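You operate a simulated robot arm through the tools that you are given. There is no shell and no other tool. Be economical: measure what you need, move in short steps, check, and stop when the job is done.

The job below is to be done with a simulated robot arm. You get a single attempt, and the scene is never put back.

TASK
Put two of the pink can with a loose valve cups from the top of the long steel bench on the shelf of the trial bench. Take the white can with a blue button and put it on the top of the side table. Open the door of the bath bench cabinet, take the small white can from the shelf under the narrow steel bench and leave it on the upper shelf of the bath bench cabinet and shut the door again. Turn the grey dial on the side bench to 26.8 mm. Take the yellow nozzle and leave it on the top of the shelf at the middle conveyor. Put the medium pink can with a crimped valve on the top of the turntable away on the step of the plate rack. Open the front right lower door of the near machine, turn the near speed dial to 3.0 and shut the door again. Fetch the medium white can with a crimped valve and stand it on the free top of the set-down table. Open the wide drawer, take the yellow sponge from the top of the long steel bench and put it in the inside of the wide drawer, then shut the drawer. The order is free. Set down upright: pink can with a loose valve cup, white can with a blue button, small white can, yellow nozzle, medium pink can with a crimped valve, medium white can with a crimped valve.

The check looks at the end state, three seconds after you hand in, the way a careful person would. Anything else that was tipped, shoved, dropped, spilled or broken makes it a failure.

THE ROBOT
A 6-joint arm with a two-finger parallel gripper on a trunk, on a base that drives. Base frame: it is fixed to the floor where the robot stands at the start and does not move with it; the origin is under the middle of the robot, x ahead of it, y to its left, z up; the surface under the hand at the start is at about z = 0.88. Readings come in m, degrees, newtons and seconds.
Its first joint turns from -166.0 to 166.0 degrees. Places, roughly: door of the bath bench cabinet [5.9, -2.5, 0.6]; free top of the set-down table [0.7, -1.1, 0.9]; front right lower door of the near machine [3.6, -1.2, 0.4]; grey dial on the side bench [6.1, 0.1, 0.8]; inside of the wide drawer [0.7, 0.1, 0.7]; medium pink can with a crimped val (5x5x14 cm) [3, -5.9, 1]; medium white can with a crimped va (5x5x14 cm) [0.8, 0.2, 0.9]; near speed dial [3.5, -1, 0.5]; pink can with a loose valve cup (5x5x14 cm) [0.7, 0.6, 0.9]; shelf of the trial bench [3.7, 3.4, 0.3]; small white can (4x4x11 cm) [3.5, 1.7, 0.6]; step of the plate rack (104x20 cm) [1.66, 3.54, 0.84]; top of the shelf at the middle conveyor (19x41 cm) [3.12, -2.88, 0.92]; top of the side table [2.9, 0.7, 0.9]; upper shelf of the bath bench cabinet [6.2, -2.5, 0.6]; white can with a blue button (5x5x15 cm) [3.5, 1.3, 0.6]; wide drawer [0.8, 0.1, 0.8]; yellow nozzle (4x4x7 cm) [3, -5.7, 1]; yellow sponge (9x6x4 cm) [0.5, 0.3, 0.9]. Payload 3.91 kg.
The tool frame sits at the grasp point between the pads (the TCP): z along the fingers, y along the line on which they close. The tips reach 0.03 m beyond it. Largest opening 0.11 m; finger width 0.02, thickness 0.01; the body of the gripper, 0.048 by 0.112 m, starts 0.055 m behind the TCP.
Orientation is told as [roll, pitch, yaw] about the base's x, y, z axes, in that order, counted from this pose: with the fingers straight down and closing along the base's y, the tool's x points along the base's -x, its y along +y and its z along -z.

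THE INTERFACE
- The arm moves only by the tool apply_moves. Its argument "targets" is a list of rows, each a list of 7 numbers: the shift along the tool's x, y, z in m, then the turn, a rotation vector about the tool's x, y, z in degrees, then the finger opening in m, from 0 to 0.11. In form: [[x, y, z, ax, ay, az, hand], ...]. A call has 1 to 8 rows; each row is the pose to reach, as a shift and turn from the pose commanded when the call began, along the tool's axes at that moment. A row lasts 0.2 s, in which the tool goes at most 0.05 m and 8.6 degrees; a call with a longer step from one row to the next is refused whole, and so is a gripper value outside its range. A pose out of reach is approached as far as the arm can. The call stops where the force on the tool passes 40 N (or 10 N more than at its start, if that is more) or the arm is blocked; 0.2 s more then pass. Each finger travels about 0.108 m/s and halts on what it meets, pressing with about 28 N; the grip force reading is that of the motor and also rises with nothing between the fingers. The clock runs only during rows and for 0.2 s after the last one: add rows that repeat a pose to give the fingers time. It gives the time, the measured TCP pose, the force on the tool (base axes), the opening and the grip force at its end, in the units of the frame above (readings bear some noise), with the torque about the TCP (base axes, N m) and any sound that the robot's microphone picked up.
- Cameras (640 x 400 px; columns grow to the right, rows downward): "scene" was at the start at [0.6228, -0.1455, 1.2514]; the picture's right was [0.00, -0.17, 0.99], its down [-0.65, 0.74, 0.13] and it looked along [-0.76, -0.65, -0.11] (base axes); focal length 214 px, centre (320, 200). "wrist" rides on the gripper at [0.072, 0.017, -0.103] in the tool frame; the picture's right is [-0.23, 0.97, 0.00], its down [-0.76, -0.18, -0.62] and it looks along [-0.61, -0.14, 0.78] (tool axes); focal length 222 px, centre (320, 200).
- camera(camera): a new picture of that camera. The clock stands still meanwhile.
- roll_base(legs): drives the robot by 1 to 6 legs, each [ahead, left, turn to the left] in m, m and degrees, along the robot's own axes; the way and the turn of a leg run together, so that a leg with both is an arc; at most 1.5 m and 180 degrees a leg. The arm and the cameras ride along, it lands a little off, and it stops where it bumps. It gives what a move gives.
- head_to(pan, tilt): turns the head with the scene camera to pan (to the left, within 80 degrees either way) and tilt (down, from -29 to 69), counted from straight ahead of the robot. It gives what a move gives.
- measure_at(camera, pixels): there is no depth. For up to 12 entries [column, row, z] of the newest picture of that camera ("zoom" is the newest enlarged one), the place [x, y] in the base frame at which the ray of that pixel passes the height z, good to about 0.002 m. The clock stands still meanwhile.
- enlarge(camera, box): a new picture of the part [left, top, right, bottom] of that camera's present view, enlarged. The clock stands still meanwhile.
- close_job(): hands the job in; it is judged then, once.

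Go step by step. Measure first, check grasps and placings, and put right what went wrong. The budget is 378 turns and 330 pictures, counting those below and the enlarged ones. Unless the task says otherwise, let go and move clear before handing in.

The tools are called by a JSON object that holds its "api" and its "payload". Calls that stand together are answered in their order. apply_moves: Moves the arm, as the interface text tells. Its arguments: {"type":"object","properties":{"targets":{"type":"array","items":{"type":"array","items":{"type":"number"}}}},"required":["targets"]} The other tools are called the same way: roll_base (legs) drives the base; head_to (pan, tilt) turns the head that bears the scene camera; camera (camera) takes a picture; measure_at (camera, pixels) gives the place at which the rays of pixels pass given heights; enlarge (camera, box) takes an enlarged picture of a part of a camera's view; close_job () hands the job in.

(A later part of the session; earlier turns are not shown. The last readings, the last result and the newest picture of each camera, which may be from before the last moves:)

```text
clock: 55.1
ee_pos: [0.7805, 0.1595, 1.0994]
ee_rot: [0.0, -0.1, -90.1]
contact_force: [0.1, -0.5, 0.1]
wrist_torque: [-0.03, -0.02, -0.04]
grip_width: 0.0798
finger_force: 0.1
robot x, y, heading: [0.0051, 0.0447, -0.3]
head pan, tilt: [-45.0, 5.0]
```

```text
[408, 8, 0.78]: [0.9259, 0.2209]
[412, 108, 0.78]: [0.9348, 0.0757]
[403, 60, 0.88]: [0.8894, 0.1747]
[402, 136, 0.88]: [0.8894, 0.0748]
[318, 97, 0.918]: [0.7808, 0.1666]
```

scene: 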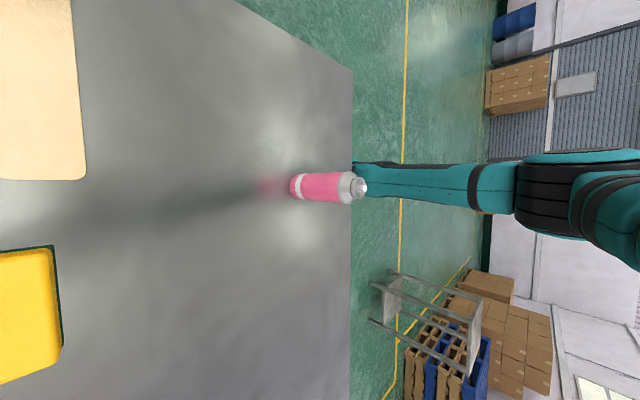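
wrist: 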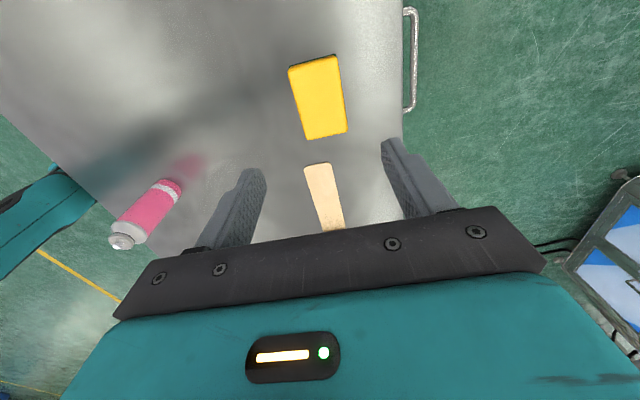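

{"api": "apply_moves", "payload": {"targets": [[0, -0.03, -0.03, 0, 0, -8.5, 0.08], [0, -0.06, -0.06, 0, 0, -17, 0.08], [0, -0.09, -0.09, 0, 0, -25.5, 0.08], [0, -0.12, -0.12, 0, 0, -34, 0.08], [0, -0.15, -0.14, 0, 0, -42.5, 0.08], [0, -0.18, -0.15, 0, 0, -51, 0.08], [0, -0.21, -0.15, 0, 0, -59.5, 0.08], [0, -0.24, -0.15, 0, 0, -68, 0.08]]}}

{"api": "roll_base", "payload": {"legs": [[-0.6, 0, 0]]}}

{"api": "apply_moves", "payload": {"targets": [[0.0, 0, 0, 0, 0, -8, 0.08], [0, 0, 0, 0, 0, -16, 0.08], [0, 0, 0, 0, 0, -22, 0.08]]}}

{"api": "head_to", "payload": {"pan": 0, "tilt": 40}}

{"api": "camera", "payload": {"camera": "scene"}}

```text
clock: 56.9
ee_pos: [0.5395, 0.1609, 1.2506]
ee_rot: [-0.2, 0.1, -21.9]
contact_force: [1.2, -0.3, 0.1]
wrist_torque: [0.01, 0.06, 0.0]
grip_width: 0.0801
finger_force: 0.0
robot x, y, heading: [0.0017, 0.0456, -0.5]
head pan, tilt: [-45.0, 5.0]
```

```text
clock: 60.2
ee_pos: [-0.0579, 0.1634, 1.2502]
ee_rot: [-0.1, 0.1, -22.3]
contact_force: [0.2, -0.1, 0.5]
wrist_torque: [0.01, 0.0, -0.01]
grip_width: 0.08
finger_force: 0.0
robot x, y, heading: [-0.5969, 0.0495, -0.4]
head pan, tilt: [-45.0, 5.0]
```

```text
clock: 61.0
ee_pos: [-0.0598, 0.1658, 1.2505]
ee_rot: [0.0, -0.1, -0.3]
contact_force: [-0.2, 0.3, -0.5]
wrist_torque: [0.0, -0.03, -0.02]
grip_width: 0.0802
finger_force: 0.0
robot x, y, heading: [-0.5958, 0.0497, -0.5]
head pan, tilt: [-45.0, 5.0]
```

```text
clock: 62.2
ee_pos: [-0.0597, 0.1643, 1.2511]
ee_rot: [0.0, -0.1, -0.3]
contact_force: [0.2, -0.2, -0.2]
wrist_torque: [0.0, 0.0, -0.01]
grip_width: 0.0797
finger_force: 0.0
robot x, y, heading: [-0.5981, 0.0533, -0.4]
head pan, tilt: [0.0, 40.0]
```

```text
294 pictures are left
```

scene: 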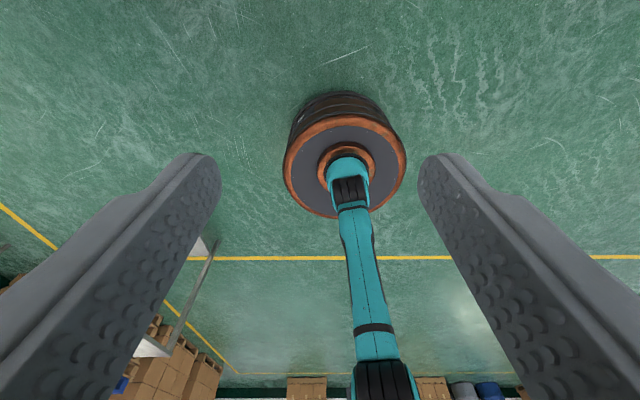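

{"api": "measure_at", "payload": {"camera": "scene", "pixels": [[343, 117, 0.3], [283, 165, 0.3], [406, 165, 0.3], [343, 92, 0.0], [283, 165, 0.35], [406, 165, 0.35]]}}

```text
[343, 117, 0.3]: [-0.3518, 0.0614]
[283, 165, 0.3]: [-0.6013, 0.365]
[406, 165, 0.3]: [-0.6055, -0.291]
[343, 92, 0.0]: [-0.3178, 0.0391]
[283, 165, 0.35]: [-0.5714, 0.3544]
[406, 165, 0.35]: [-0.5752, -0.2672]
```

The base radius is ~0.3 m, so the 0.64 m gap is too tight; I'll go round the left end. Look left first.

{"api": "head_to", "payload": {"pan": 65, "tilt": -10}}

{"api": "camera", "payload": {"camera": "scene"}}

{"api": "measure_at", "payload": {"camera": "scene", "pixels": [[320, 200, 0.0], [320, 150, 0.0], [320, 300, 0], [420, 200, 0], [240, 200, 0.0]]}}

```text
clock: 63.5
ee_pos: [-0.0603, 0.1646, 1.2506]
ee_rot: [0.1, 0.1, -0.3]
contact_force: [-0.8, -0.1, -0.6]
wrist_torque: [-0.02, 0.01, -0.02]
grip_width: 0.0798
finger_force: 0.0
robot x, y, heading: [-0.596, 0.0528, -0.5]
head pan, tilt: [65.0, -10.0]
```

```text
293 pictures are left
```

scene: 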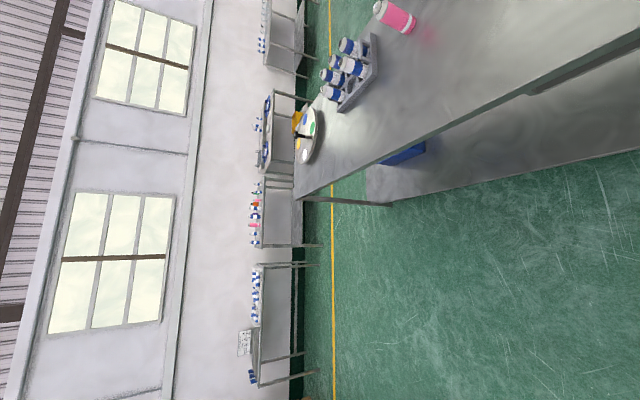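

```text
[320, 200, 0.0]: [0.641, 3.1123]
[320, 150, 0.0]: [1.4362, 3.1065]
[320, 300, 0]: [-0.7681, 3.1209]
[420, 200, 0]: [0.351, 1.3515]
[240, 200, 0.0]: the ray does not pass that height
```

{"api": "measure_at", "payload": {"camera": "scene", "pixels": [[296, 198, 0.88], [302, 155, 0.88], [334, 200, 0], [392, 205, 0.0], [318, 250, 0]]}}

```text
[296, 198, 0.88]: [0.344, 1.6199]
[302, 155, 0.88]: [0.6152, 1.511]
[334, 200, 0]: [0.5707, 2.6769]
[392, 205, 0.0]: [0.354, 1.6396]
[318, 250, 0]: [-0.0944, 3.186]
```

Bench's left end is y≈1.63 and the corridor to y≈3.1 is free. Drive round to the far side.

{"api": "roll_base", "payload": {"legs": [[0, 1.15, 0], [0, 1.15, 0], [1.1, 0, 0], [1.15, 0, 0], [0, -1.1, 0], [0, -1.1, 0]]}}

{"api": "roll_base", "payload": {"legs": [[0, 0, 180]]}}

{"api": "head_to", "payload": {"pan": 0, "tilt": -20}}

{"api": "camera", "payload": {"camera": "scene"}}

```text
clock: 96.1
ee_pos: [2.2311, 0.2422, 1.2508]
ee_rot: [0.0, 0.0, 1.1]
contact_force: [-0.4, -0.2, -0.2]
wrist_torque: [0.01, 0.0, 0.0]
grip_width: 0.0799
finger_force: 0.0
robot x, y, heading: [1.698, 0.1111, 0.3]
head pan, tilt: [65.0, -10.0]
```

```text
clock: 103.9
ee_pos: [1.1668, -0.0248, 1.2492]
ee_rot: [0.0, -0.1, -177.5]
contact_force: [-0.2, -0.6, -0.8]
wrist_torque: [-0.02, -0.01, -0.01]
grip_width: 0.0801
finger_force: 0.1
robot x, y, heading: [1.696, 0.1144, -177.8]
head pan, tilt: [65.0, -10.0]
```

```text
clock: 105.3
ee_pos: [1.1675, -0.025, 1.251]
ee_rot: [0.0, 0.0, -177.5]
contact_force: [-0.1, -0.7, -0.3]
wrist_torque: [0.01, 0.02, 0.0]
grip_width: 0.0802
finger_force: 0.1
robot x, y, heading: [1.6996, 0.1127, -177.6]
head pan, tilt: [0.0, -20.0]
```

```text
292 pictures are left
```

scene: 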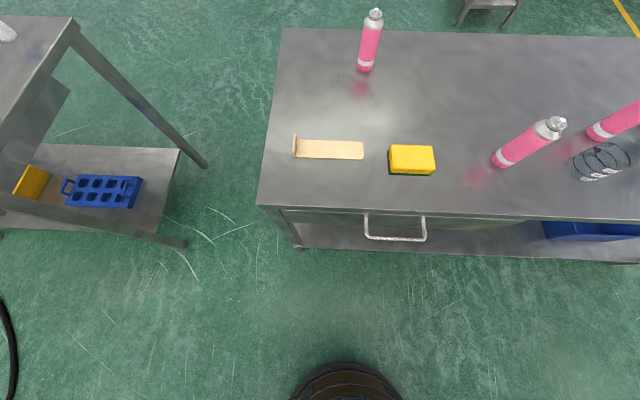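

The handle is visible at (395,238) from this side. Triangulate its height.

{"api": "measure_at", "payload": {"camera": "scene", "pixels": [[395, 238, 0.72], [395, 238, 0.76], [395, 238, 0.8], [366, 238, 0.78], [426, 238, 0.78], [390, 175, 0.88], [433, 173, 0.88], [395, 214, 0.8], [395, 212, 0.88]]}}

{"api": "enlarge", "payload": {"camera": "scene", "box": [270, 180, 550, 280]}}

```text
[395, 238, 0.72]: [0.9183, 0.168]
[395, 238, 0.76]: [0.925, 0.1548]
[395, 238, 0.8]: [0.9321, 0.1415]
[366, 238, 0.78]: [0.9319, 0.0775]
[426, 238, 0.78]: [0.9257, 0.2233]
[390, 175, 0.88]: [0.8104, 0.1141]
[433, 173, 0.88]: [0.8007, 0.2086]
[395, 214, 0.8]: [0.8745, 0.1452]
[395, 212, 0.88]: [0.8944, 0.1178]
```

```text
2.29 times, centred on (410, 230) of scene
```

zoom: 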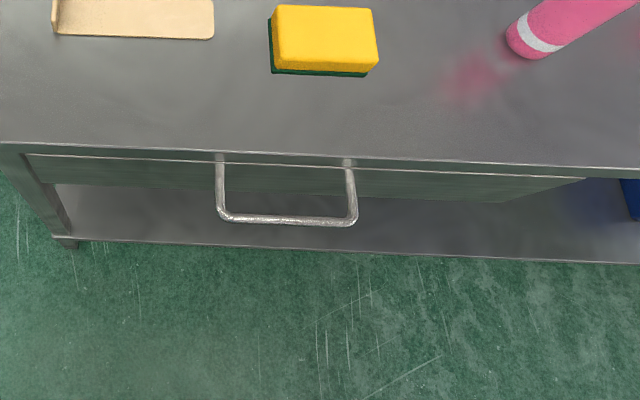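

Handle bar is at x≈0.93, y 0.077–0.223, z≈0.78. I'll grip it with the tool horizontal and fingers closing vertically; rotate in two calls.

{"api": "apply_moves", "payload": {"targets": [[0.001, -0.025, 0.028, -4.95, -4.95, 4.95, 0.08], [0.002, -0.05, 0.056, -9.9, -9.9, 9.9, 0.08], [0.003, -0.075, 0.085, -14.8, -14.8, 14.8, 0.08], [0.004, -0.1, 0.114, -19.8, -19.8, 19.8, 0.08], [0.005, -0.125, 0.142, -24.7, -24.7, 24.7, 0.08], [0.006, -0.15, 0.171, -29.7, -29.7, 29.7, 0.08], [0.0076, -0.174, 0.2, -34.64, -34.64, 34.64, 0.08]]}}

{"api": "apply_moves", "payload": {"targets": [[0, 0, 0, -4.95, -4.95, 4.95, 0.08], [0, 0, 0, -9.9, -9.9, 9.9, 0.08], [0, 0, 0, -14.8, -14.8, 14.8, 0.08], [0, 0, 0, -19.8, -19.8, 19.8, 0.08], [0, 0, 0, -24.7, -24.7, 24.7, 0.08], [0, 0, 0, -29.7, -29.7, 29.7, 0.08], [0, 0, 0, -34.64, -34.64, 34.64, 0.08]]}}

```text
refused: row 4 steps farther than a row can; nothing moved
```

```text
refused: row 4 steps farther than a row can; nothing moved
```

{"api": "apply_moves", "payload": {"targets": [[0.001, -0.022, 0.025, -4.33, -4.33, 4.33, 0.08], [0.002, -0.044, 0.05, -8.66, -8.66, 8.66, 0.08], [0.003, -0.066, 0.075, -12.99, -12.99, 12.99, 0.08], [0.004, -0.088, 0.1, -17.32, -17.32, 17.32, 0.08], [0.005, -0.11, 0.125, -21.65, -21.65, 21.65, 0.08], [0.006, -0.132, 0.15, -25.98, -25.98, 25.98, 0.08], [0.007, -0.154, 0.175, -30.31, -30.31, 30.31, 0.08], [0.0076, -0.174, 0.2, -34.64, -34.64, 34.64, 0.08]]}}

{"api": "apply_moves", "payload": {"targets": [[0, 0, 0, -4.33, -4.33, 4.33, 0.08], [0, 0, 0, -8.66, -8.66, 8.66, 0.08], [0, 0, 0, -12.99, -12.99, 12.99, 0.08], [0, 0, 0, -17.32, -17.32, 17.32, 0.08], [0, 0, 0, -21.65, -21.65, 21.65, 0.08], [0, 0, 0, -25.98, -25.98, 25.98, 0.08], [0, 0, 0, -30.31, -30.31, 30.31, 0.08], [0, 0, 0, -34.64, -34.64, 34.64, 0.08]]}}

```text
clock: 107.1
ee_pos: [1.1661, 0.1502, 1.0507]
ee_rot: [45.1, -19.4, 137.4]
contact_force: [-0.1, 0.0, 0.5]
wrist_torque: [-0.02, 0.0, 0.02]
grip_width: 0.0801
finger_force: 0.0
robot x, y, heading: [1.6981, 0.1135, -177.9]
head pan, tilt: [0.0, -20.0]
```

```text
clock: 108.9
ee_pos: [1.1671, 0.1488, 1.0506]
ee_rot: [89.9, -0.1, 92.5]
contact_force: [-0.7, -0.6, 0.1]
wrist_torque: [-0.04, -0.02, 0.0]
grip_width: 0.0798
finger_force: 0.1
robot x, y, heading: [1.6979, 0.1139, -177.7]
head pan, tilt: [0.0, -20.0]
```

{"api": "apply_moves", "payload": {"targets": [[0, -0.045, 0.015, 0, 0, 0, 0.08], [0, -0.09, 0.03, 0, 0, 0, 0.08], [0, -0.135, 0.045, 0, 0, 0, 0.08], [0, -0.18, 0.06, 0, 0, 0, 0.08], [0, -0.225, 0.075, 0, 0, 0, 0.08], [0, -0.268, 0.09, 0, 0, 0, 0.08]]}}

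{"api": "head_to", "payload": {"pan": 0, "tilt": 25}}

{"api": "camera", "payload": {"camera": "scene"}}

{"api": "camera", "payload": {"camera": "wrist"}}

```text
clock: 110.3
ee_pos: [1.0521, 0.1682, 0.7978]
ee_rot: [89.8, 0.0, 93.6]
contact_force: [0.5, 0.4, 1.1]
wrist_torque: [-0.03, -0.02, -0.02]
grip_width: 0.0801
finger_force: 0.0
out of reach, approached as far as the arm can: row 4, 5, 6
robot x, y, heading: [1.6997, 0.1091, -177.9]
head pan, tilt: [0.0, -20.0]
```

```text
clock: 111.4
ee_pos: [1.0536, 0.1677, 0.7981]
ee_rot: [89.8, 0.1, 93.5]
contact_force: [0.0, 0.2, -0.1]
wrist_torque: [-0.01, 0.0, 0.0]
grip_width: 0.0802
finger_force: 0.2
robot x, y, heading: [1.6995, 0.113, -178.0]
head pan, tilt: [0.0, 25.0]
```

```text
290 pictures are left
```

scene: 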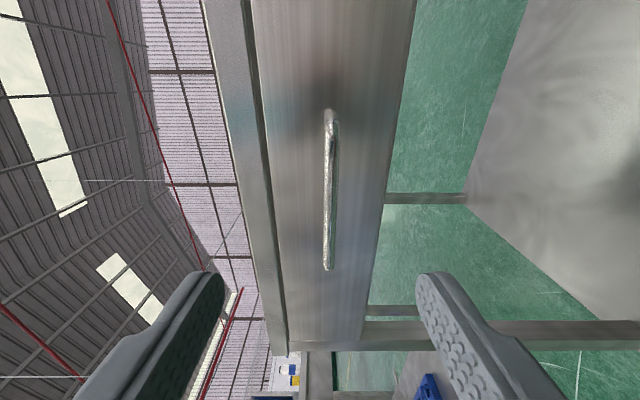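

```text
289 pictures are left
```

wrist: 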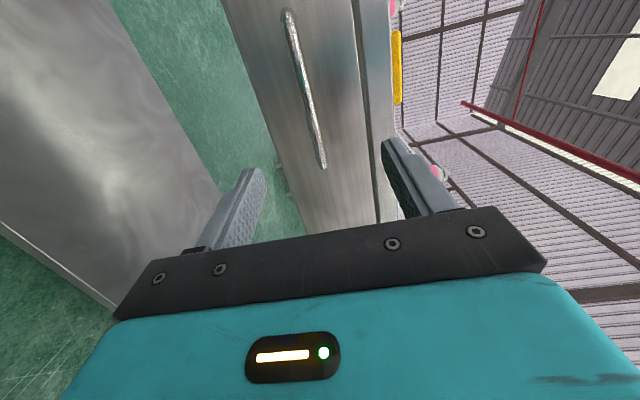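

Bar lines up between the fingers (col 330 vs centre 320). Advance onto it.

{"api": "apply_moves", "payload": {"targets": [[0.005, 0, 0.04, 0, 0, 0, 0.07], [0.01, 0, 0.08, 0, 0, 0, 0.06], [0.015, 0, 0.115, 0, 0, 0, 0.06], [0.015, 0, 0.14, 0, 0, 0, 0.06]]}}

{"api": "camera", "payload": {"camera": "scene"}}

```text
clock: 112.4
ee_pos: [0.9206, 0.179, 0.8007]
ee_rot: [89.7, 0.1, 94.0]
contact_force: [18.0, -0.5, 6.1]
wrist_torque: [0.09, 0.82, -0.09]
grip_width: 0.063
finger_force: 2.7
out of reach, approached as far as the arm can: row 1, 2, 3, 4
robot x, y, heading: [1.6981, 0.1152, -177.9]
head pan, tilt: [0.0, 25.0]
stopped in row 4: the force on the tool passed its limit at 66 N (the readings are from after the stop); the commanded pose is now the measured one
```

```text
288 pictures are left
```

scene: 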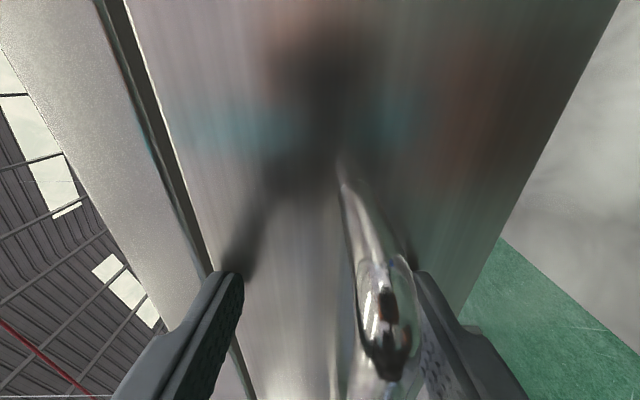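

The tips touched the drawer front and the bar sits between the fingers. Back off slightly and close.

{"api": "apply_moves", "payload": {"targets": [[0, 0, -0.01, 0, 0, 0, 0.06], [0, 0, -0.01, 0, 0, 0, 0.02], [0, 0, -0.01, 0, 0, 0, 0.0], [0, 0, -0.01, 0, 0, 0, 0.0], [0, 0, -0.01, 0, 0, 0, 0.0]]}}

{"api": "camera", "payload": {"camera": "scene"}}

```text
clock: 113.2
ee_pos: [0.9309, 0.1783, 0.7903]
ee_rot: [88.1, 0.3, 94.1]
contact_force: [-0.3, -0.2, -50.7]
wrist_torque: [0.08, 0.08, 0.25]
grip_width: 0.0115
finger_force: 27.8
robot x, y, heading: [1.6987, 0.1168, -177.9]
head pan, tilt: [0.0, 25.0]
stopped in row 3: the force on the tool passed its limit at 49 N (the readings are from after the stop); the commanded pose is now the measured one
```

```text
287 pictures are left
```

scene: 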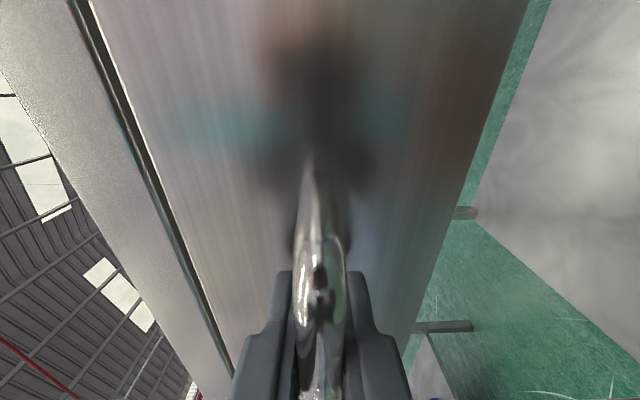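

Gripped (width 11.5 mm). Relieve the vertical force, then pull by driving the base back.

{"api": "apply_moves", "payload": {"targets": [[0, -0.003, 0, 0, 0, 0, 0.0], [0, -0.007, 0, 0, 0, 0, 0.0]]}}

{"api": "roll_base", "payload": {"legs": [[-0.1, 0, 0]]}}

{"api": "camera", "payload": {"camera": "scene"}}

```text
clock: 113.8
ee_pos: [0.929, 0.1787, 0.7902]
ee_rot: [89.0, 0.0, 94.1]
contact_force: [0.0, -0.1, -24.0]
wrist_torque: [0.02, 0.05, 0.08]
grip_width: 0.0116
finger_force: 44.7
robot x, y, heading: [1.6959, 0.1164, -177.9]
head pan, tilt: [0.0, 25.0]
```

```text
clock: 114.9
ee_pos: [1.0305, 0.1801, 0.7889]
ee_rot: [89.0, 0.2, 94.2]
contact_force: [-1.1, -36.3, -1.5]
wrist_torque: [-0.42, 0.05, -0.01]
grip_width: 0.0119
finger_force: 45.8
robot x, y, heading: [1.7963, 0.1157, -178.0]
head pan, tilt: [0.0, 25.0]
```

```text
286 pictures are left
```

scene: 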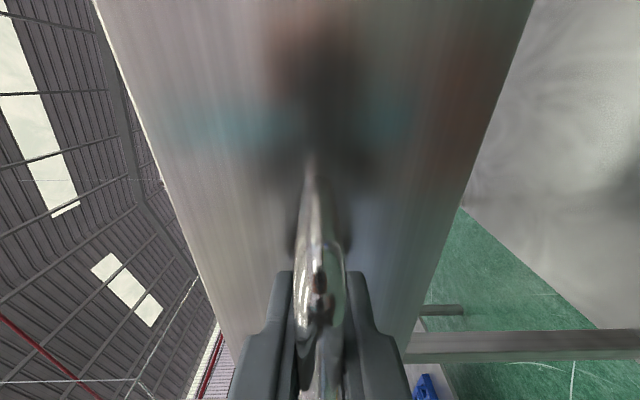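

The drawer follows. Relieve sideways force and continue pulling.

{"api": "apply_moves", "payload": {"targets": [[0.004, 0, 0, 0, 0, 0, 0.0]]}}

{"api": "roll_base", "payload": {"legs": [[-0.1, 0.003, 0]]}}

{"api": "camera", "payload": {"camera": "wrist"}}

```text
clock: 115.3
ee_pos: [1.0309, 0.1791, 0.7891]
ee_rot: [88.8, 0.2, 94.2]
contact_force: [-1.0, 17.2, 0.6]
wrist_torque: [0.13, 0.05, -0.22]
grip_width: 0.012
finger_force: 44.7
robot x, y, heading: [1.7973, 0.1171, -177.9]
head pan, tilt: [0.0, 25.0]
```

```text
clock: 116.5
ee_pos: [1.1307, 0.1797, 0.79]
ee_rot: [88.9, 0.2, 94.3]
contact_force: [-1.7, 35.4, 0.2]
wrist_torque: [0.13, 0.01, -0.2]
grip_width: 0.0115
finger_force: 45.1
robot x, y, heading: [1.8954, 0.1169, -178.0]
head pan, tilt: [0.0, 25.0]
```

```text
285 pictures are left
```

wrist: 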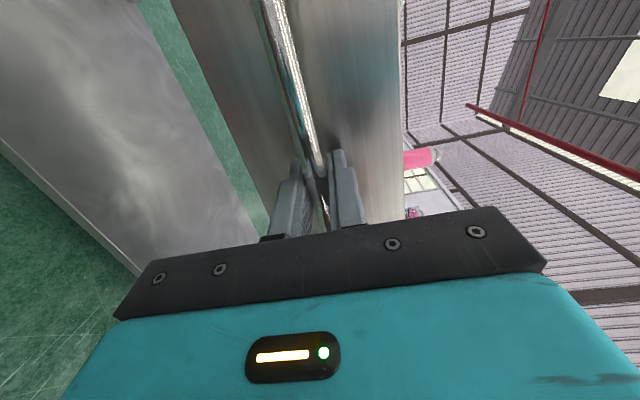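

{"api": "roll_base", "payload": {"legs": [[-0.06, 0, 0]]}}

{"api": "apply_moves", "payload": {"targets": [[0, 0, 0, 0, 0, 0, 0.03], [0, 0, 0, 0, 0, 0, 0.06], [0, 0, -0.03, 0, 0, 0, 0.06], [0, 0, -0.06, 0, 0, 0, 0.06]]}}

{"api": "camera", "payload": {"camera": "wrist"}}

```text
clock: 117.5
ee_pos: [1.1917, 0.18, 0.7885]
ee_rot: [89.0, 0.2, 94.4]
contact_force: [-1.1, -12.5, 0.4]
wrist_torque: [-0.01, -0.02, 0.3]
grip_width: 0.0116
finger_force: 44.9
robot x, y, heading: [1.9603, 0.1182, -177.7]
head pan, tilt: [0.0, 25.0]
```

```text
clock: 118.5
ee_pos: [1.2527, 0.1855, 0.7905]
ee_rot: [88.9, 0.0, 94.4]
contact_force: [-0.1, -0.3, -0.4]
wrist_torque: [0.01, -0.02, 0.02]
grip_width: 0.0601
finger_force: 0.0
robot x, y, heading: [1.9564, 0.1223, -178.0]
head pan, tilt: [0.0, 25.0]
```

```text
284 pictures are left
```

wrist: 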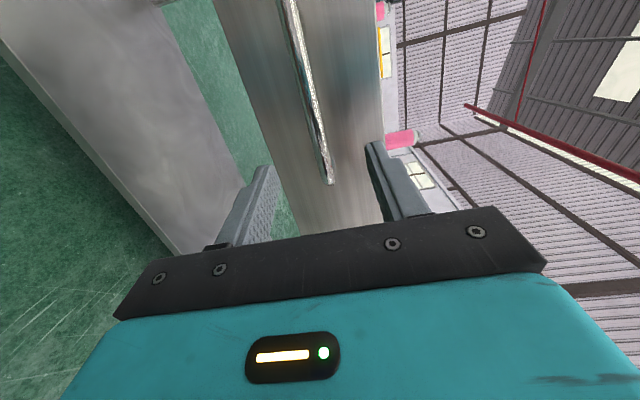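

Drawer is open by 0.26 m. Now raise and turn the tool down again.

{"api": "apply_moves", "payload": {"targets": [[0, 0.05, -0.005, 0, 0, 0, 0.08], [0, 0.1, -0.01, 0, 0, 0, 0.08], [0, 0.15, -0.01, 4.33, 4.33, -4.33, 0.08], [0, 0.2, -0.01, 8.66, 8.66, -8.66, 0.08], [0, 0.25, -0.01, 12.99, 12.99, -12.99, 0.08], [0, 0.3, -0.01, 17.32, 17.32, -17.32, 0.08], [0, 0.35, -0.01, 21.65, 21.65, -21.65, 0.08], [0, 0.36, -0.01, 25.98, 25.98, -25.98, 0.08]]}}

{"api": "apply_moves", "payload": {"targets": [[0, 0, 0, 4.33, 4.33, -4.33, 0.08], [0, 0, 0, 8.66, 8.66, -8.66, 0.08], [0, 0, 0, 12.99, 12.99, -12.99, 0.08], [0, 0, 0, 17.32, 17.32, -17.32, 0.08], [0, 0, 0, 21.65, 21.65, -21.65, 0.08], [0, 0, 0, 25.98, 25.98, -25.98, 0.08], [0, 0, 0, 30.31, 30.31, -30.31, 0.08], [0, 0, 0, 34.64, 34.64, -34.64, 0.08]]}}

```text
refused: row 1 steps farther than a row can; nothing moved
```

```text
clock: 120.3
ee_pos: [1.2514, 0.1855, 0.7895]
ee_rot: [44.2, -18.6, 139.7]
contact_force: [-0.4, 0.5, -0.5]
wrist_torque: [-0.02, -0.03, -0.03]
grip_width: 0.0802
finger_force: 0.1
robot x, y, heading: [1.9604, 0.1223, -177.9]
head pan, tilt: [0.0, 25.0]
```

{"api": "apply_moves", "payload": {"targets": [[-0.015, 0.03, -0.03, 0, 0, 0, 0.08], [-0.03, 0.06, -0.06, 4.33, 4.33, -4.33, 0.08], [-0.045, 0.09, -0.09, 8.66, 8.66, -8.66, 0.08], [-0.06, 0.12, -0.12, 12.99, 12.99, -12.99, 0.08], [-0.075, 0.15, -0.15, 17.32, 17.32, -17.32, 0.08], [-0.09, 0.18, -0.18, 21.65, 21.65, -21.65, 0.08], [-0.105, 0.21, -0.21, 25.98, 25.98, -25.98, 0.08], [-0.12, 0.24, -0.24, 30.31, 30.31, -30.31, 0.08]]}}

```text
clock: 122.1
ee_pos: [1.2434, 0.1862, 1.1502]
ee_rot: [4.5, -3.0, 179.9]
contact_force: [-0.5, 0.6, 0.0]
wrist_torque: [-0.03, 0.0, 0.0]
grip_width: 0.0801
finger_force: 0.1
robot x, y, heading: [1.9561, 0.1218, -177.7]
head pan, tilt: [0.0, 25.0]
```

{"api": "apply_moves", "payload": {"targets": [[0, 0, 0, 4.33, 4.33, -4.33, 0.09]]}}

{"api": "roll_base", "payload": {"legs": [[0.36, 0, -2]]}}

{"api": "apply_moves", "payload": {"targets": [[0, 0, 0, 0, 0, 8.5, 0.09], [0, 0, 0, 0, 0, 17, 0.09], [0, 0, 0, 0, 0, 25.5, 0.09], [0, 0, 0, 0, 0, 34, 0.09], [0, 0, 0, 0, 0, 42.5, 0.09], [0, 0, 0, 0, 0, 51, 0.09], [0, 0, 0, 0, 0, 59.5, 0.09], [0, 0, 0, 0, 0, 68, 0.09]]}}

{"api": "camera", "payload": {"camera": "scene"}}

```text
clock: 122.5
ee_pos: [1.2442, 0.1857, 1.1507]
ee_rot: [0.1, 1.1, -175.7]
contact_force: [-0.3, 0.0, -1.0]
wrist_torque: [0.0, 0.02, 0.02]
grip_width: 0.0902
finger_force: 0.0
robot x, y, heading: [1.9611, 0.1213, -177.8]
head pan, tilt: [0.0, 25.0]
```

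```text
clock: 124.8
ee_pos: [0.886, 0.204, 1.1494]
ee_rot: [0.0, 1.1, -177.5]
contact_force: [0.7, -0.1, 0.0]
wrist_torque: [-0.01, 0.0, -0.01]
grip_width: 0.09
finger_force: 0.0
robot x, y, heading: [1.5957, 0.1133, -180.0]
head pan, tilt: [0.0, 25.0]
```

```text
clock: 126.6
ee_pos: [0.886, 0.2041, 1.1498]
ee_rot: [-1.0, 0.5, 114.2]
contact_force: [-0.1, -0.2, -0.2]
wrist_torque: [0.04, -0.01, 0.0]
grip_width: 0.0897
finger_force: 0.1
robot x, y, heading: [1.5995, 0.1159, -179.9]
head pan, tilt: [0.0, 25.0]
```

```text
283 pictures are left
```

scene: 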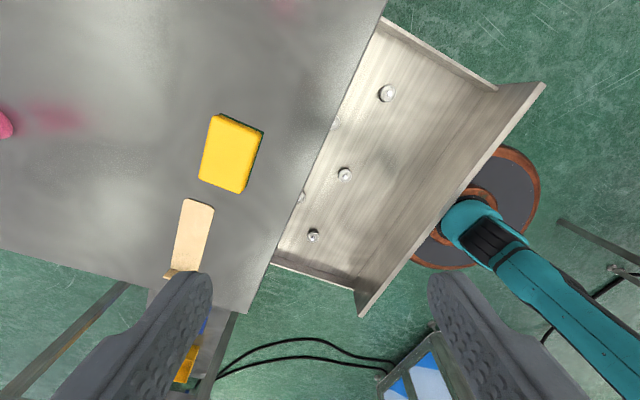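

The drawer holds several small bolts at (387,93),(345,173),(313,235); I need a free spot beside them. Measure sponge and drawer.

{"api": "measure_at", "payload": {"camera": "scene", "pixels": [[217, 115, 0.918], [260, 133, 0.918], [242, 193, 0.918], [199, 179, 0.918], [387, 93, 0.75], [345, 173, 0.75], [313, 235, 0.75], [303, 197, 0.75], [545, 83, 0.83], [360, 317, 0.83], [496, 90, 0.71], [355, 288, 0.71]]}}

{"api": "enlarge", "payload": {"camera": "scene", "box": [250, 0, 570, 330]}}

```text
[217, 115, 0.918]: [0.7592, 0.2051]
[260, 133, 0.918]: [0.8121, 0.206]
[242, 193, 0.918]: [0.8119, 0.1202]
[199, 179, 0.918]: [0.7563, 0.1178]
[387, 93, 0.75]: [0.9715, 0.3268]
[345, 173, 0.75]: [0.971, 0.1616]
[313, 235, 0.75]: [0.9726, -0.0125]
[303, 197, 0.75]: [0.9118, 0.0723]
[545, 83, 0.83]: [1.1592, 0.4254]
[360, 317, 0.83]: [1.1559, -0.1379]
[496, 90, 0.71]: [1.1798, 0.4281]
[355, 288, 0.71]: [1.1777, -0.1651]
```

```text
1.21 times, centred on (410, 165) of scene
```

zoom: 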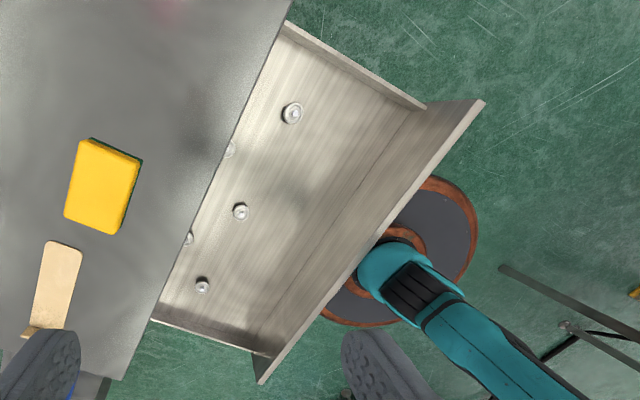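

Sponge centre (0.785,0.162); free spot in the drawer is around (1.065,0.08). Go above the sponge.

{"api": "apply_moves", "payload": {"targets": [[-0.001, 0.036, 0.02, 0, 0, 8, 0.1], [-0.002, 0.072, 0.05, 0, 0, 16, 0.1], [-0.003, 0.109, 0.08, 0, 0, 24.2, 0.1], [-0.003, 0.109, 0.12, 0, 0, 24.2, 0.1]]}}

{"api": "camera", "payload": {"camera": "scene"}}

```text
clock: 127.6
ee_pos: [0.7867, 0.1609, 1.0277]
ee_rot: [-1.0, 0.1, 90.2]
contact_force: [-0.1, 0.0, 0.1]
wrist_torque: [0.0, 0.01, 0.0]
grip_width: 0.1
finger_force: 0.0
robot x, y, heading: [1.5958, 0.1132, -179.7]
head pan, tilt: [0.0, 25.0]
```

```text
281 pictures are left
```

scene: 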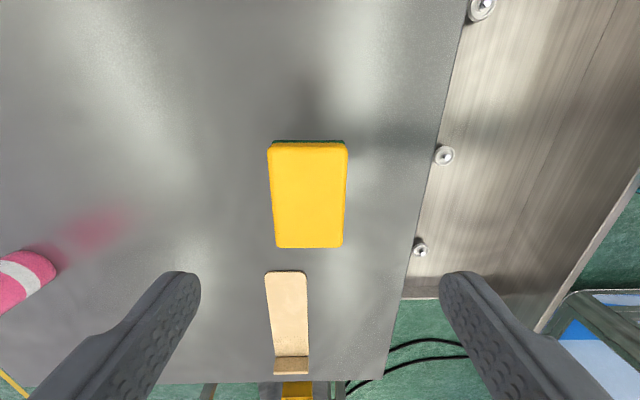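

{"api": "apply_moves", "payload": {"targets": [[0, 0.003, 0.045, 0, 0, 0, 0.1], [0, 0.003, 0.09, 0, 0, 0, 0.1], [0, 0.003, 0.116, 0, 0, 0, 0.1], [0, 0.003, 0.116, 0, 0, 0, 0.05], [0, 0.003, 0.116, 0, 0, 0, 0.04], [0, 0.003, 0.07, 0, 0, 0, 0.04], [0, 0.003, 0.025, 0, 0, 0, 0.04], [0, 0.003, -0.02, 0, 0, 0, 0.04]]}}

```text
clock: 129.4
ee_pos: [0.7841, 0.1622, 1.0468]
ee_rot: [-1.1, 0.1, 90.1]
contact_force: [0.7, 0.4, -0.4]
wrist_torque: [-0.01, 0.0, -0.02]
grip_width: 0.059
finger_force: 28.1
robot x, y, heading: [1.5947, 0.1128, -179.9]
head pan, tilt: [0.0, 25.0]
```

{"api": "apply_moves", "payload": {"targets": [[0.012, -0.04, 0, 0, 0, 0, 0.04], [0.024, -0.08, 0, 0, 0, 0, 0.04], [0.036, -0.12, 0, 0, 0, 0, 0.04], [0.047, -0.16, 0, 0, 0, 0, 0.04], [0.059, -0.2, 0, 0, 0, 0, 0.04], [0.07, -0.24, 0, 0, 0, 0, 0.04], [0.082, -0.281, 0, 0, 0, 0, 0.04], [0.082, -0.281, 0.04, 0, 0, 0, 0.04]]}}

{"api": "camera", "payload": {"camera": "scene"}}

{"api": "camera", "payload": {"camera": "wrist"}}

```text
clock: 131.2
ee_pos: [1.0667, 0.0805, 1.0132]
ee_rot: [-1.1, 0.1, 90.2]
contact_force: [0.6, 0.1, -0.7]
wrist_torque: [-0.02, 0.02, -0.02]
grip_width: 0.0588
finger_force: 28.2
robot x, y, heading: [1.5946, 0.1188, -180.1]
head pan, tilt: [0.0, 25.0]
```

```text
280 pictures are left
```

scene: 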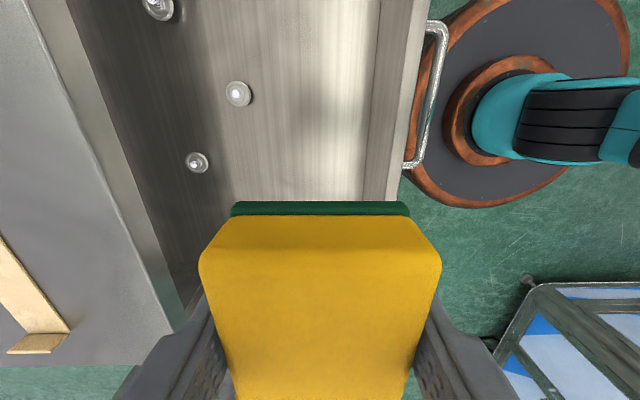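

```text
279 pictures are left
```

wrist: 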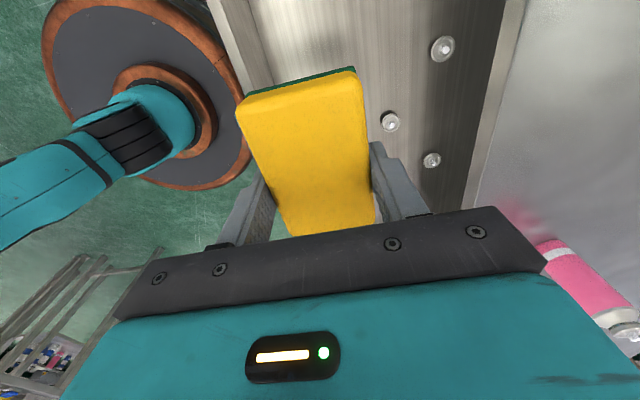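

{"api": "measure_at", "payload": {"camera": "scene", "pixels": [[364, 190, 0.7], [364, 190, 0.72], [364, 190, 0.68], [408, 165, 0.78], [395, 195, 0.83], [238, 93, 0.72], [197, 162, 0.72], [238, 93, 0.75], [197, 162, 0.75]]}}

{"api": "enlarge", "payload": {"camera": "scene", "box": [100, 0, 460, 220]}}

```text
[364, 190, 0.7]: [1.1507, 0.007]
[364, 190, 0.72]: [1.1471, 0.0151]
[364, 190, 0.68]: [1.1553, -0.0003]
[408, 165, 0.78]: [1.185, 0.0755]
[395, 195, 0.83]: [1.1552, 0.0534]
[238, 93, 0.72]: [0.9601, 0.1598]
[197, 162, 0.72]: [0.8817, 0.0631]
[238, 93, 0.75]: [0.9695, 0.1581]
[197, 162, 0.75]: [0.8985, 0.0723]
```

```text
1.78 times, centred on (280, 110) of scene
```

zoom: 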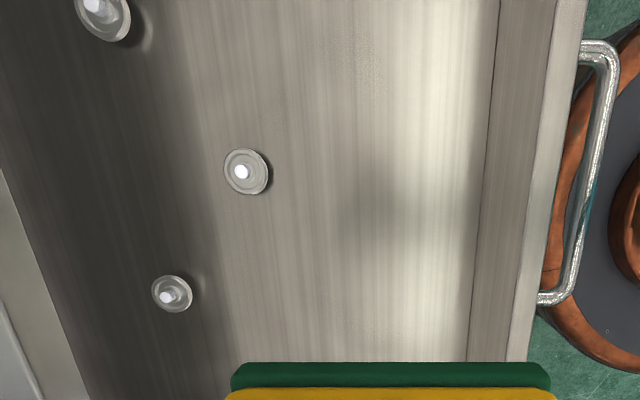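

Clearances are fine (bolts at x≈0.97, front wall at 1.15). Lower.

{"api": "apply_moves", "payload": {"targets": [[0, 0, 0.045, 0, 0, 0, 0.04], [0, 0, 0.09, 0, 0, 0, 0.04], [0, 0, 0.135, 0, 0, 0, 0.04], [0, 0, 0.18, 0, 0, 0, 0.04], [0, 0, 0.21, 0, 0, 0, 0.04], [0, 0, 0.23, 0, 0, 0, 0.04]]}}

{"api": "camera", "payload": {"camera": "scene"}}

```text
clock: 132.6
ee_pos: [1.07, 0.0795, 0.783]
ee_rot: [-1.0, 0.1, 90.2]
contact_force: [0.1, 0.2, -0.8]
wrist_torque: [0.02, 0.0, -0.03]
grip_width: 0.0589
finger_force: 27.9
robot x, y, heading: [1.5929, 0.1147, -179.8]
head pan, tilt: [0.0, 25.0]
```

```text
277 pictures are left
```

scene: 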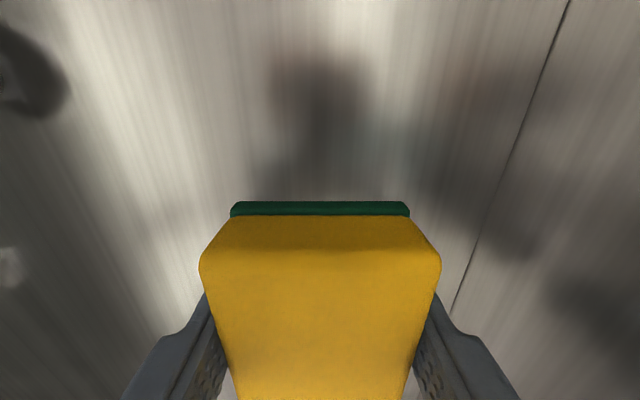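

{"api": "apply_moves", "payload": {"targets": [[0, 0, 0.008, 0, 0, 0, 0.04], [0, 0, 0.016, 0, 0, 0, 0.04], [0, 0, 0.024, 0, 0, 0, 0.04], [0, 0, 0.03, 0, 0, 0, 0.04], [0, 0, 0.036, 0, 0, 0, 0.04], [0, 0, 0.042, 0, 0, 0, 0.04], [0, 0, 0.048, 0, 0, 0, 0.04]]}}

```text
clock: 133.1
ee_pos: [1.0686, 0.0808, 0.779]
ee_rot: [-0.6, 0.2, 90.1]
contact_force: [-0.5, 0.5, 10.0]
wrist_torque: [0.0, 0.05, -0.06]
grip_width: 0.059
finger_force: 28.7
robot x, y, heading: [1.5971, 0.1111, -179.9]
head pan, tilt: [0.0, 25.0]
stopped in row 2: the force on the tool passed its limit at 57 N (the readings are from after the stop); the commanded pose is now the measured one
```

Floor contact at z≈0.747. Release and rise.

{"api": "apply_moves", "payload": {"targets": [[0, 0, -0.001, 0, 0, 0, 0.06], [0, 0, -0.001, 0, 0, 0, 0.075], [0, 0, -0.04, 0, 0, 0, 0.075], [0, 0, -0.085, 0, 0, 0, 0.075], [0, 0, -0.13, 0, 0, 0, 0.075], [0, 0, -0.175, 0, 0, 0, 0.075], [0, 0, -0.22, 0, 0, 0, 0.075], [0, 0, -0.265, 0, 0, 0, 0.075]]}}

{"api": "camera", "payload": {"camera": "wrist"}}

```text
clock: 134.9
ee_pos: [1.065, 0.0812, 1.0431]
ee_rot: [-0.7, 0.1, 90.1]
contact_force: [0.5, 0.5, -0.2]
wrist_torque: [-0.02, -0.02, 0.0]
grip_width: 0.0751
finger_force: 0.1
robot x, y, heading: [1.5959, 0.1157, -180.2]
head pan, tilt: [0.0, 25.0]
```

```text
276 pictures are left
```

wrist: 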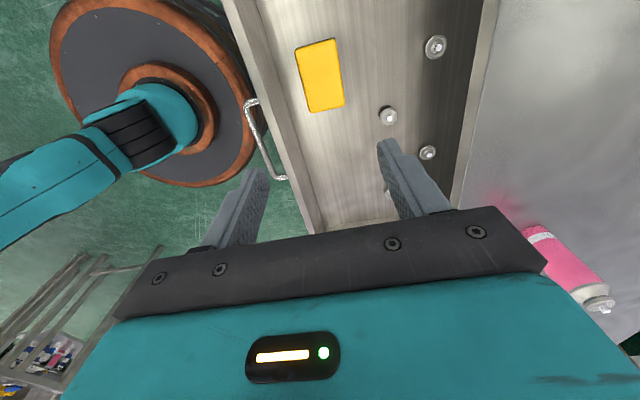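

Sponge is in the drawer, bolts untouched. Back the base off, turn the tool horizontal again and regrip the handle to push the drawer shut.

{"api": "roll_base", "payload": {"legs": [[-0.36, 0, 0]]}}

{"api": "apply_moves", "payload": {"targets": [[-0.011, 0.02, 0, -8.25, 0, 0, 0.06], [-0.022, 0.04, 0, -16.5, 0, 0, 0.06], [-0.033, 0.06, 0, -24.75, 0, 0, 0.06], [-0.044, 0.08, 0, -33, 0, 0, 0.06], [-0.055, 0.1, 0, -41.25, 0, 0, 0.06], [-0.066, 0.12, 0, -49.5, 0, 0, 0.06], [-0.077, 0.14, 0, -57.75, 0, 0, 0.06], [-0.09, 0.16, 0, -66, 0, 0, 0.06]]}}

{"api": "apply_moves", "payload": {"targets": [[0, 0, 0, -8, 0, 0, 0.06], [0, 0, 0, -16, 0, 0, 0.06], [0, 0, 0, -24, 0, 0, 0.06]]}}

{"api": "apply_moves", "payload": {"targets": [[0, -0.045, 0, 0, 0, 0, 0.06], [0, -0.09, 0, 0, 0, 0, 0.06], [0, -0.135, 0, 0, 0, 0, 0.06], [0, -0.18, 0, 0, 0, 0, 0.06], [0, -0.22, 0, 0, 0, 0, 0.06], [0, -0.253, 0, 0, 0, 0, 0.06]]}}

{"api": "camera", "payload": {"camera": "scene"}}

```text
clock: 137.2
ee_pos: [1.429, 0.0789, 1.0429]
ee_rot: [-0.6, 0.1, 90.4]
contact_force: [-1.1, -0.5, 0.8]
wrist_torque: [-0.03, 0.01, 0.0]
grip_width: 0.0748
finger_force: 0.0
robot x, y, heading: [1.9587, 0.116, -179.5]
head pan, tilt: [0.0, 25.0]
```

```text
clock: 139.0
ee_pos: [1.2683, 0.1681, 1.0419]
ee_rot: [65.4, 0.0, 90.4]
contact_force: [-0.7, -0.8, 0.1]
wrist_torque: [-0.02, -0.02, -0.03]
grip_width: 0.0601
finger_force: 0.1
robot x, y, heading: [1.9622, 0.1148, -179.5]
head pan, tilt: [0.0, 25.0]
```

```text
clock: 140.0
ee_pos: [1.2736, 0.133, 1.0195]
ee_rot: [83.5, -9.0, 101.6]
contact_force: [-0.9, -0.1, 0.9]
wrist_torque: [-0.01, 0.02, 0.01]
grip_width: 0.0598
finger_force: 0.0
out of reach, approached as far as the arm can: row 1, 2
robot x, y, heading: [1.9604, 0.1183, -179.5]
head pan, tilt: [0.0, 25.0]
stopped in row 3: the arm was blocked; the commanded pose is now the measured one
```

```text
clock: 141.4
ee_pos: [1.2946, 0.1765, 0.7721]
ee_rot: [83.6, -8.9, 101.6]
contact_force: [-0.7, -0.3, -0.2]
wrist_torque: [0.0, 0.0, 0.0]
grip_width: 0.0602
finger_force: 0.0
robot x, y, heading: [1.9599, 0.1168, -179.7]
head pan, tilt: [0.0, 25.0]
```

```text
275 pictures are left
```

scene: 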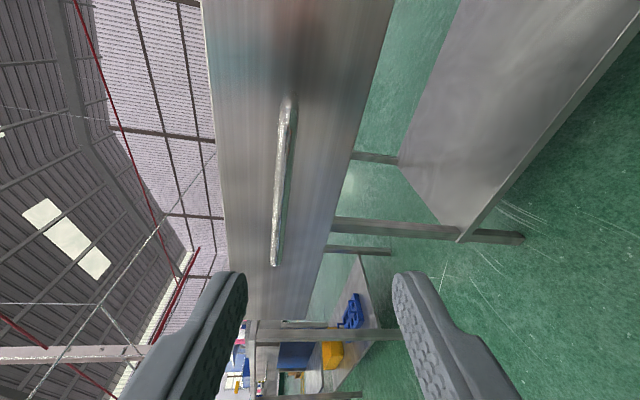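

Orientation ended ~10° off because the arm was blocked; try correcting it here.

{"api": "apply_moves", "payload": {"targets": [[0, 0, 0, -2.2, -3.9, 3, 0.06], [0, 0.005, 0, -4.4, -7.8, 6, 0.06], [0, 0.01, 0, -6.5, -11.6, 9, 0.06]]}}

```text
clock: 142.2
ee_pos: [1.2984, 0.2047, 0.7862]
ee_rot: [91.0, -0.5, 90.9]
contact_force: [-0.5, -0.8, 0.9]
wrist_torque: [0.0, -0.01, 0.04]
grip_width: 0.0599
finger_force: 0.1
out of reach, approached as far as the arm can: row 3
robot x, y, heading: [1.9601, 0.1148, -179.8]
head pan, tilt: [0.0, 25.0]
```

{"api": "apply_moves", "payload": {"targets": [[0.01, 0, 0.035, 0, 0, 0, 0.06], [0.02, 0, 0.07, 0, 0, 0, 0.06], [0.025, 0, 0.1, 0, 0, 0, 0.06]]}}

{"api": "camera", "payload": {"camera": "scene"}}

```text
clock: 143.0
ee_pos: [1.2014, 0.2125, 0.7934]
ee_rot: [90.7, -0.6, 91.6]
contact_force: [-0.1, 0.4, 0.2]
wrist_torque: [-0.01, 0.01, 0.02]
grip_width: 0.0601
finger_force: 0.1
out of reach, approached as far as the arm can: row 1, 2, 3
robot x, y, heading: [1.9619, 0.1148, -179.6]
head pan, tilt: [0.0, 25.0]
```

```text
274 pictures are left
```

scene: 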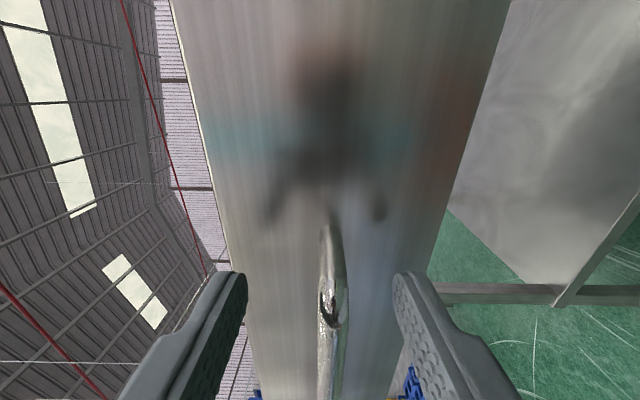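

{"api": "roll_base", "payload": {"legs": [[0, 0.045, 0]]}}

{"api": "apply_moves", "payload": {"targets": [[0, 0, 0, 0, 0, 0, 0.03], [0, 0, 0, 0, 0, 0, 0.0], [0, 0, 0, 0, 0, 0, 0.0], [0, 0, 0, 0, 0, 0, 0.0]]}}

{"api": "camera", "payload": {"camera": "scene"}}

```text
clock: 143.9
ee_pos: [1.2034, 0.1676, 0.7928]
ee_rot: [90.8, -0.6, 91.7]
contact_force: [0.5, 0.3, 0.0]
wrist_torque: [0.01, -0.01, -0.01]
grip_width: 0.0598
finger_force: 0.1
robot x, y, heading: [1.963, 0.068, -179.4]
head pan, tilt: [0.0, 25.0]
```

```text
clock: 144.7
ee_pos: [1.203, 0.1673, 0.7896]
ee_rot: [90.2, -0.5, 91.7]
contact_force: [1.5, 1.5, -7.1]
wrist_torque: [-0.53, -0.12, 0.05]
grip_width: 0.0116
finger_force: 44.8
robot x, y, heading: [1.9614, 0.0738, -179.8]
head pan, tilt: [0.0, 25.0]
stopped in row 3: the force on the tool passed its limit at 42 N (the readings are from after the stop); the commanded pose is now the measured one
```

```text
273 pictures are left
```

scene: 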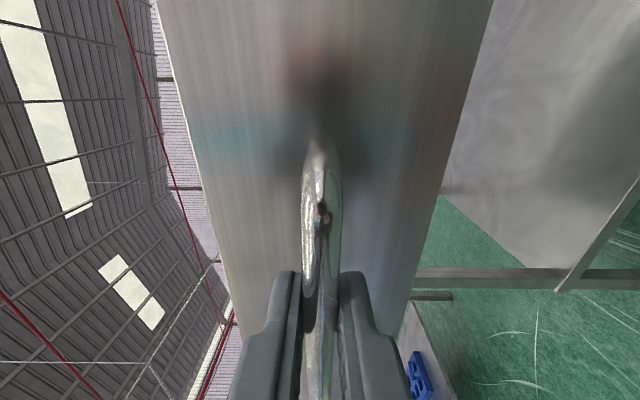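

Gripped. Push shut by driving ahead.

{"api": "roll_base", "payload": {"legs": [[0.13, 0, 0]]}}

{"api": "roll_base", "payload": {"legs": [[0.12, 0, 0]]}}

{"api": "camera", "payload": {"camera": "scene"}}

```text
clock: 145.9
ee_pos: [1.0718, 0.1677, 0.7891]
ee_rot: [90.2, -0.5, 91.5]
contact_force: [-0.8, 11.5, -19.5]
wrist_torque: [-0.48, -0.32, -0.41]
grip_width: 0.0115
finger_force: 45.1
robot x, y, heading: [1.8293, 0.0688, -179.6]
head pan, tilt: [0.0, 25.0]
```

```text
clock: 147.2
ee_pos: [0.9536, 0.1664, 0.7894]
ee_rot: [90.2, -0.4, 91.3]
contact_force: [0.1, 15.0, -8.5]
wrist_torque: [-0.46, -0.13, -0.55]
grip_width: 0.0115
finger_force: 44.7
robot x, y, heading: [1.7083, 0.07, -179.6]
head pan, tilt: [0.0, 25.0]
```

```text
272 pictures are left
```

scene: 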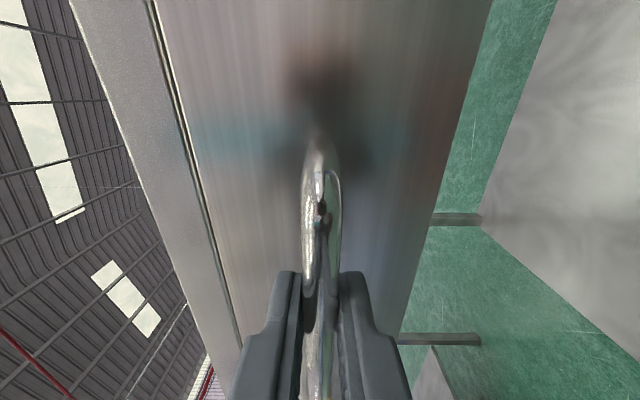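

{"api": "apply_moves", "payload": {"targets": [[0, 0, 0.006, 0, 0, 0, 0], [0, 0, 0.012, 0, 0, 0, 0], [0, 0, 0.016, 0, 0, 0, 0], [0, 0, 0.02, 0, 0, 0, 0], [0, 0, 0.024, 0, 0, 0, 0]]}}

{"api": "camera", "payload": {"camera": "scene"}}

```text
clock: 148.1
ee_pos: [0.9391, 0.1678, 0.7882]
ee_rot: [90.1, -0.4, 91.6]
contact_force: [13.0, -0.3, 3.1]
wrist_torque: [-0.64, -0.02, -0.11]
grip_width: 0.0118
finger_force: 44.9
robot x, y, heading: [1.7137, 0.0677, -179.9]
head pan, tilt: [0.0, 25.0]
stopped in row 4: the force on the tool passed its limit at 48 N (the readings are from after the stop); the commanded pose is now the measured one
```

```text
271 pictures are left
```

scene: 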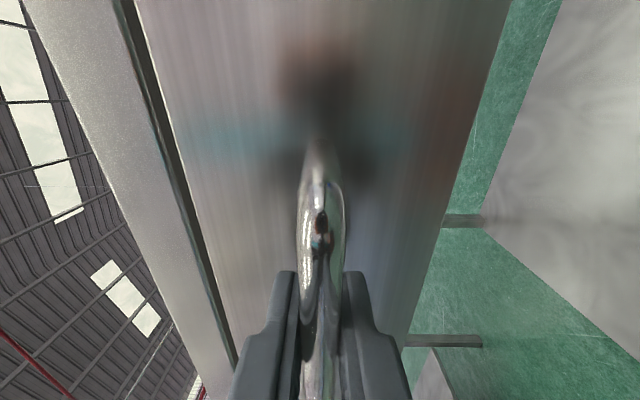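

Drawer hits its stop, closed. Release and back off, then raise.

{"api": "apply_moves", "payload": {"targets": [[0, 0, 0, 0, 0, 0, 0.03], [0, 0, 0, 0, 0, 0, 0.06], [0, 0, -0.03, 0, 0, 0, 0.06], [0, 0, -0.07, 0, 0, 0, 0.06], [0, 0, -0.11, 0, 0, 0, 0.06], [0, 0.03, -0.13, 0, 0, 0, 0.06], [0, 0.07, -0.14, 0, 0, 0, 0.06]]}}

{"api": "apply_moves", "payload": {"targets": [[0, 0.045, 0, 0, 0, 0, 0.06], [0, 0.09, 0, 0, 0, 0, 0.06], [0, 0.135, 0, 0, 0, 0, 0.06], [0, 0.18, 0, 0, 0, 0, 0.06], [0, 0.225, 0, 0, 0, 0, 0.06], [0, 0.27, 0, 0, 0, 0, 0.06]]}}

{"api": "camera", "payload": {"camera": "scene"}}

```text
clock: 149.7
ee_pos: [1.0767, 0.1712, 0.8582]
ee_rot: [90.1, -0.4, 91.7]
contact_force: [-0.5, 1.1, 0.4]
wrist_torque: [0.03, 0.01, 0.0]
grip_width: 0.0598
finger_force: 0.0
robot x, y, heading: [1.7094, 0.07, -179.5]
head pan, tilt: [0.0, 25.0]
```

```text
clock: 151.1
ee_pos: [1.077, 0.1709, 1.1281]
ee_rot: [90.0, -0.4, 91.7]
contact_force: [0.1, -0.3, -1.1]
wrist_torque: [0.01, 0.0, -0.03]
grip_width: 0.0599
finger_force: 0.0
robot x, y, heading: [1.7117, 0.0711, -179.9]
head pan, tilt: [0.0, 25.0]
```

```text
270 pictures are left
```

scene: 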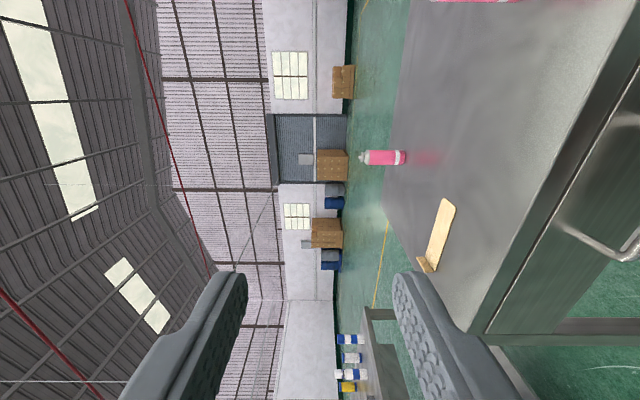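

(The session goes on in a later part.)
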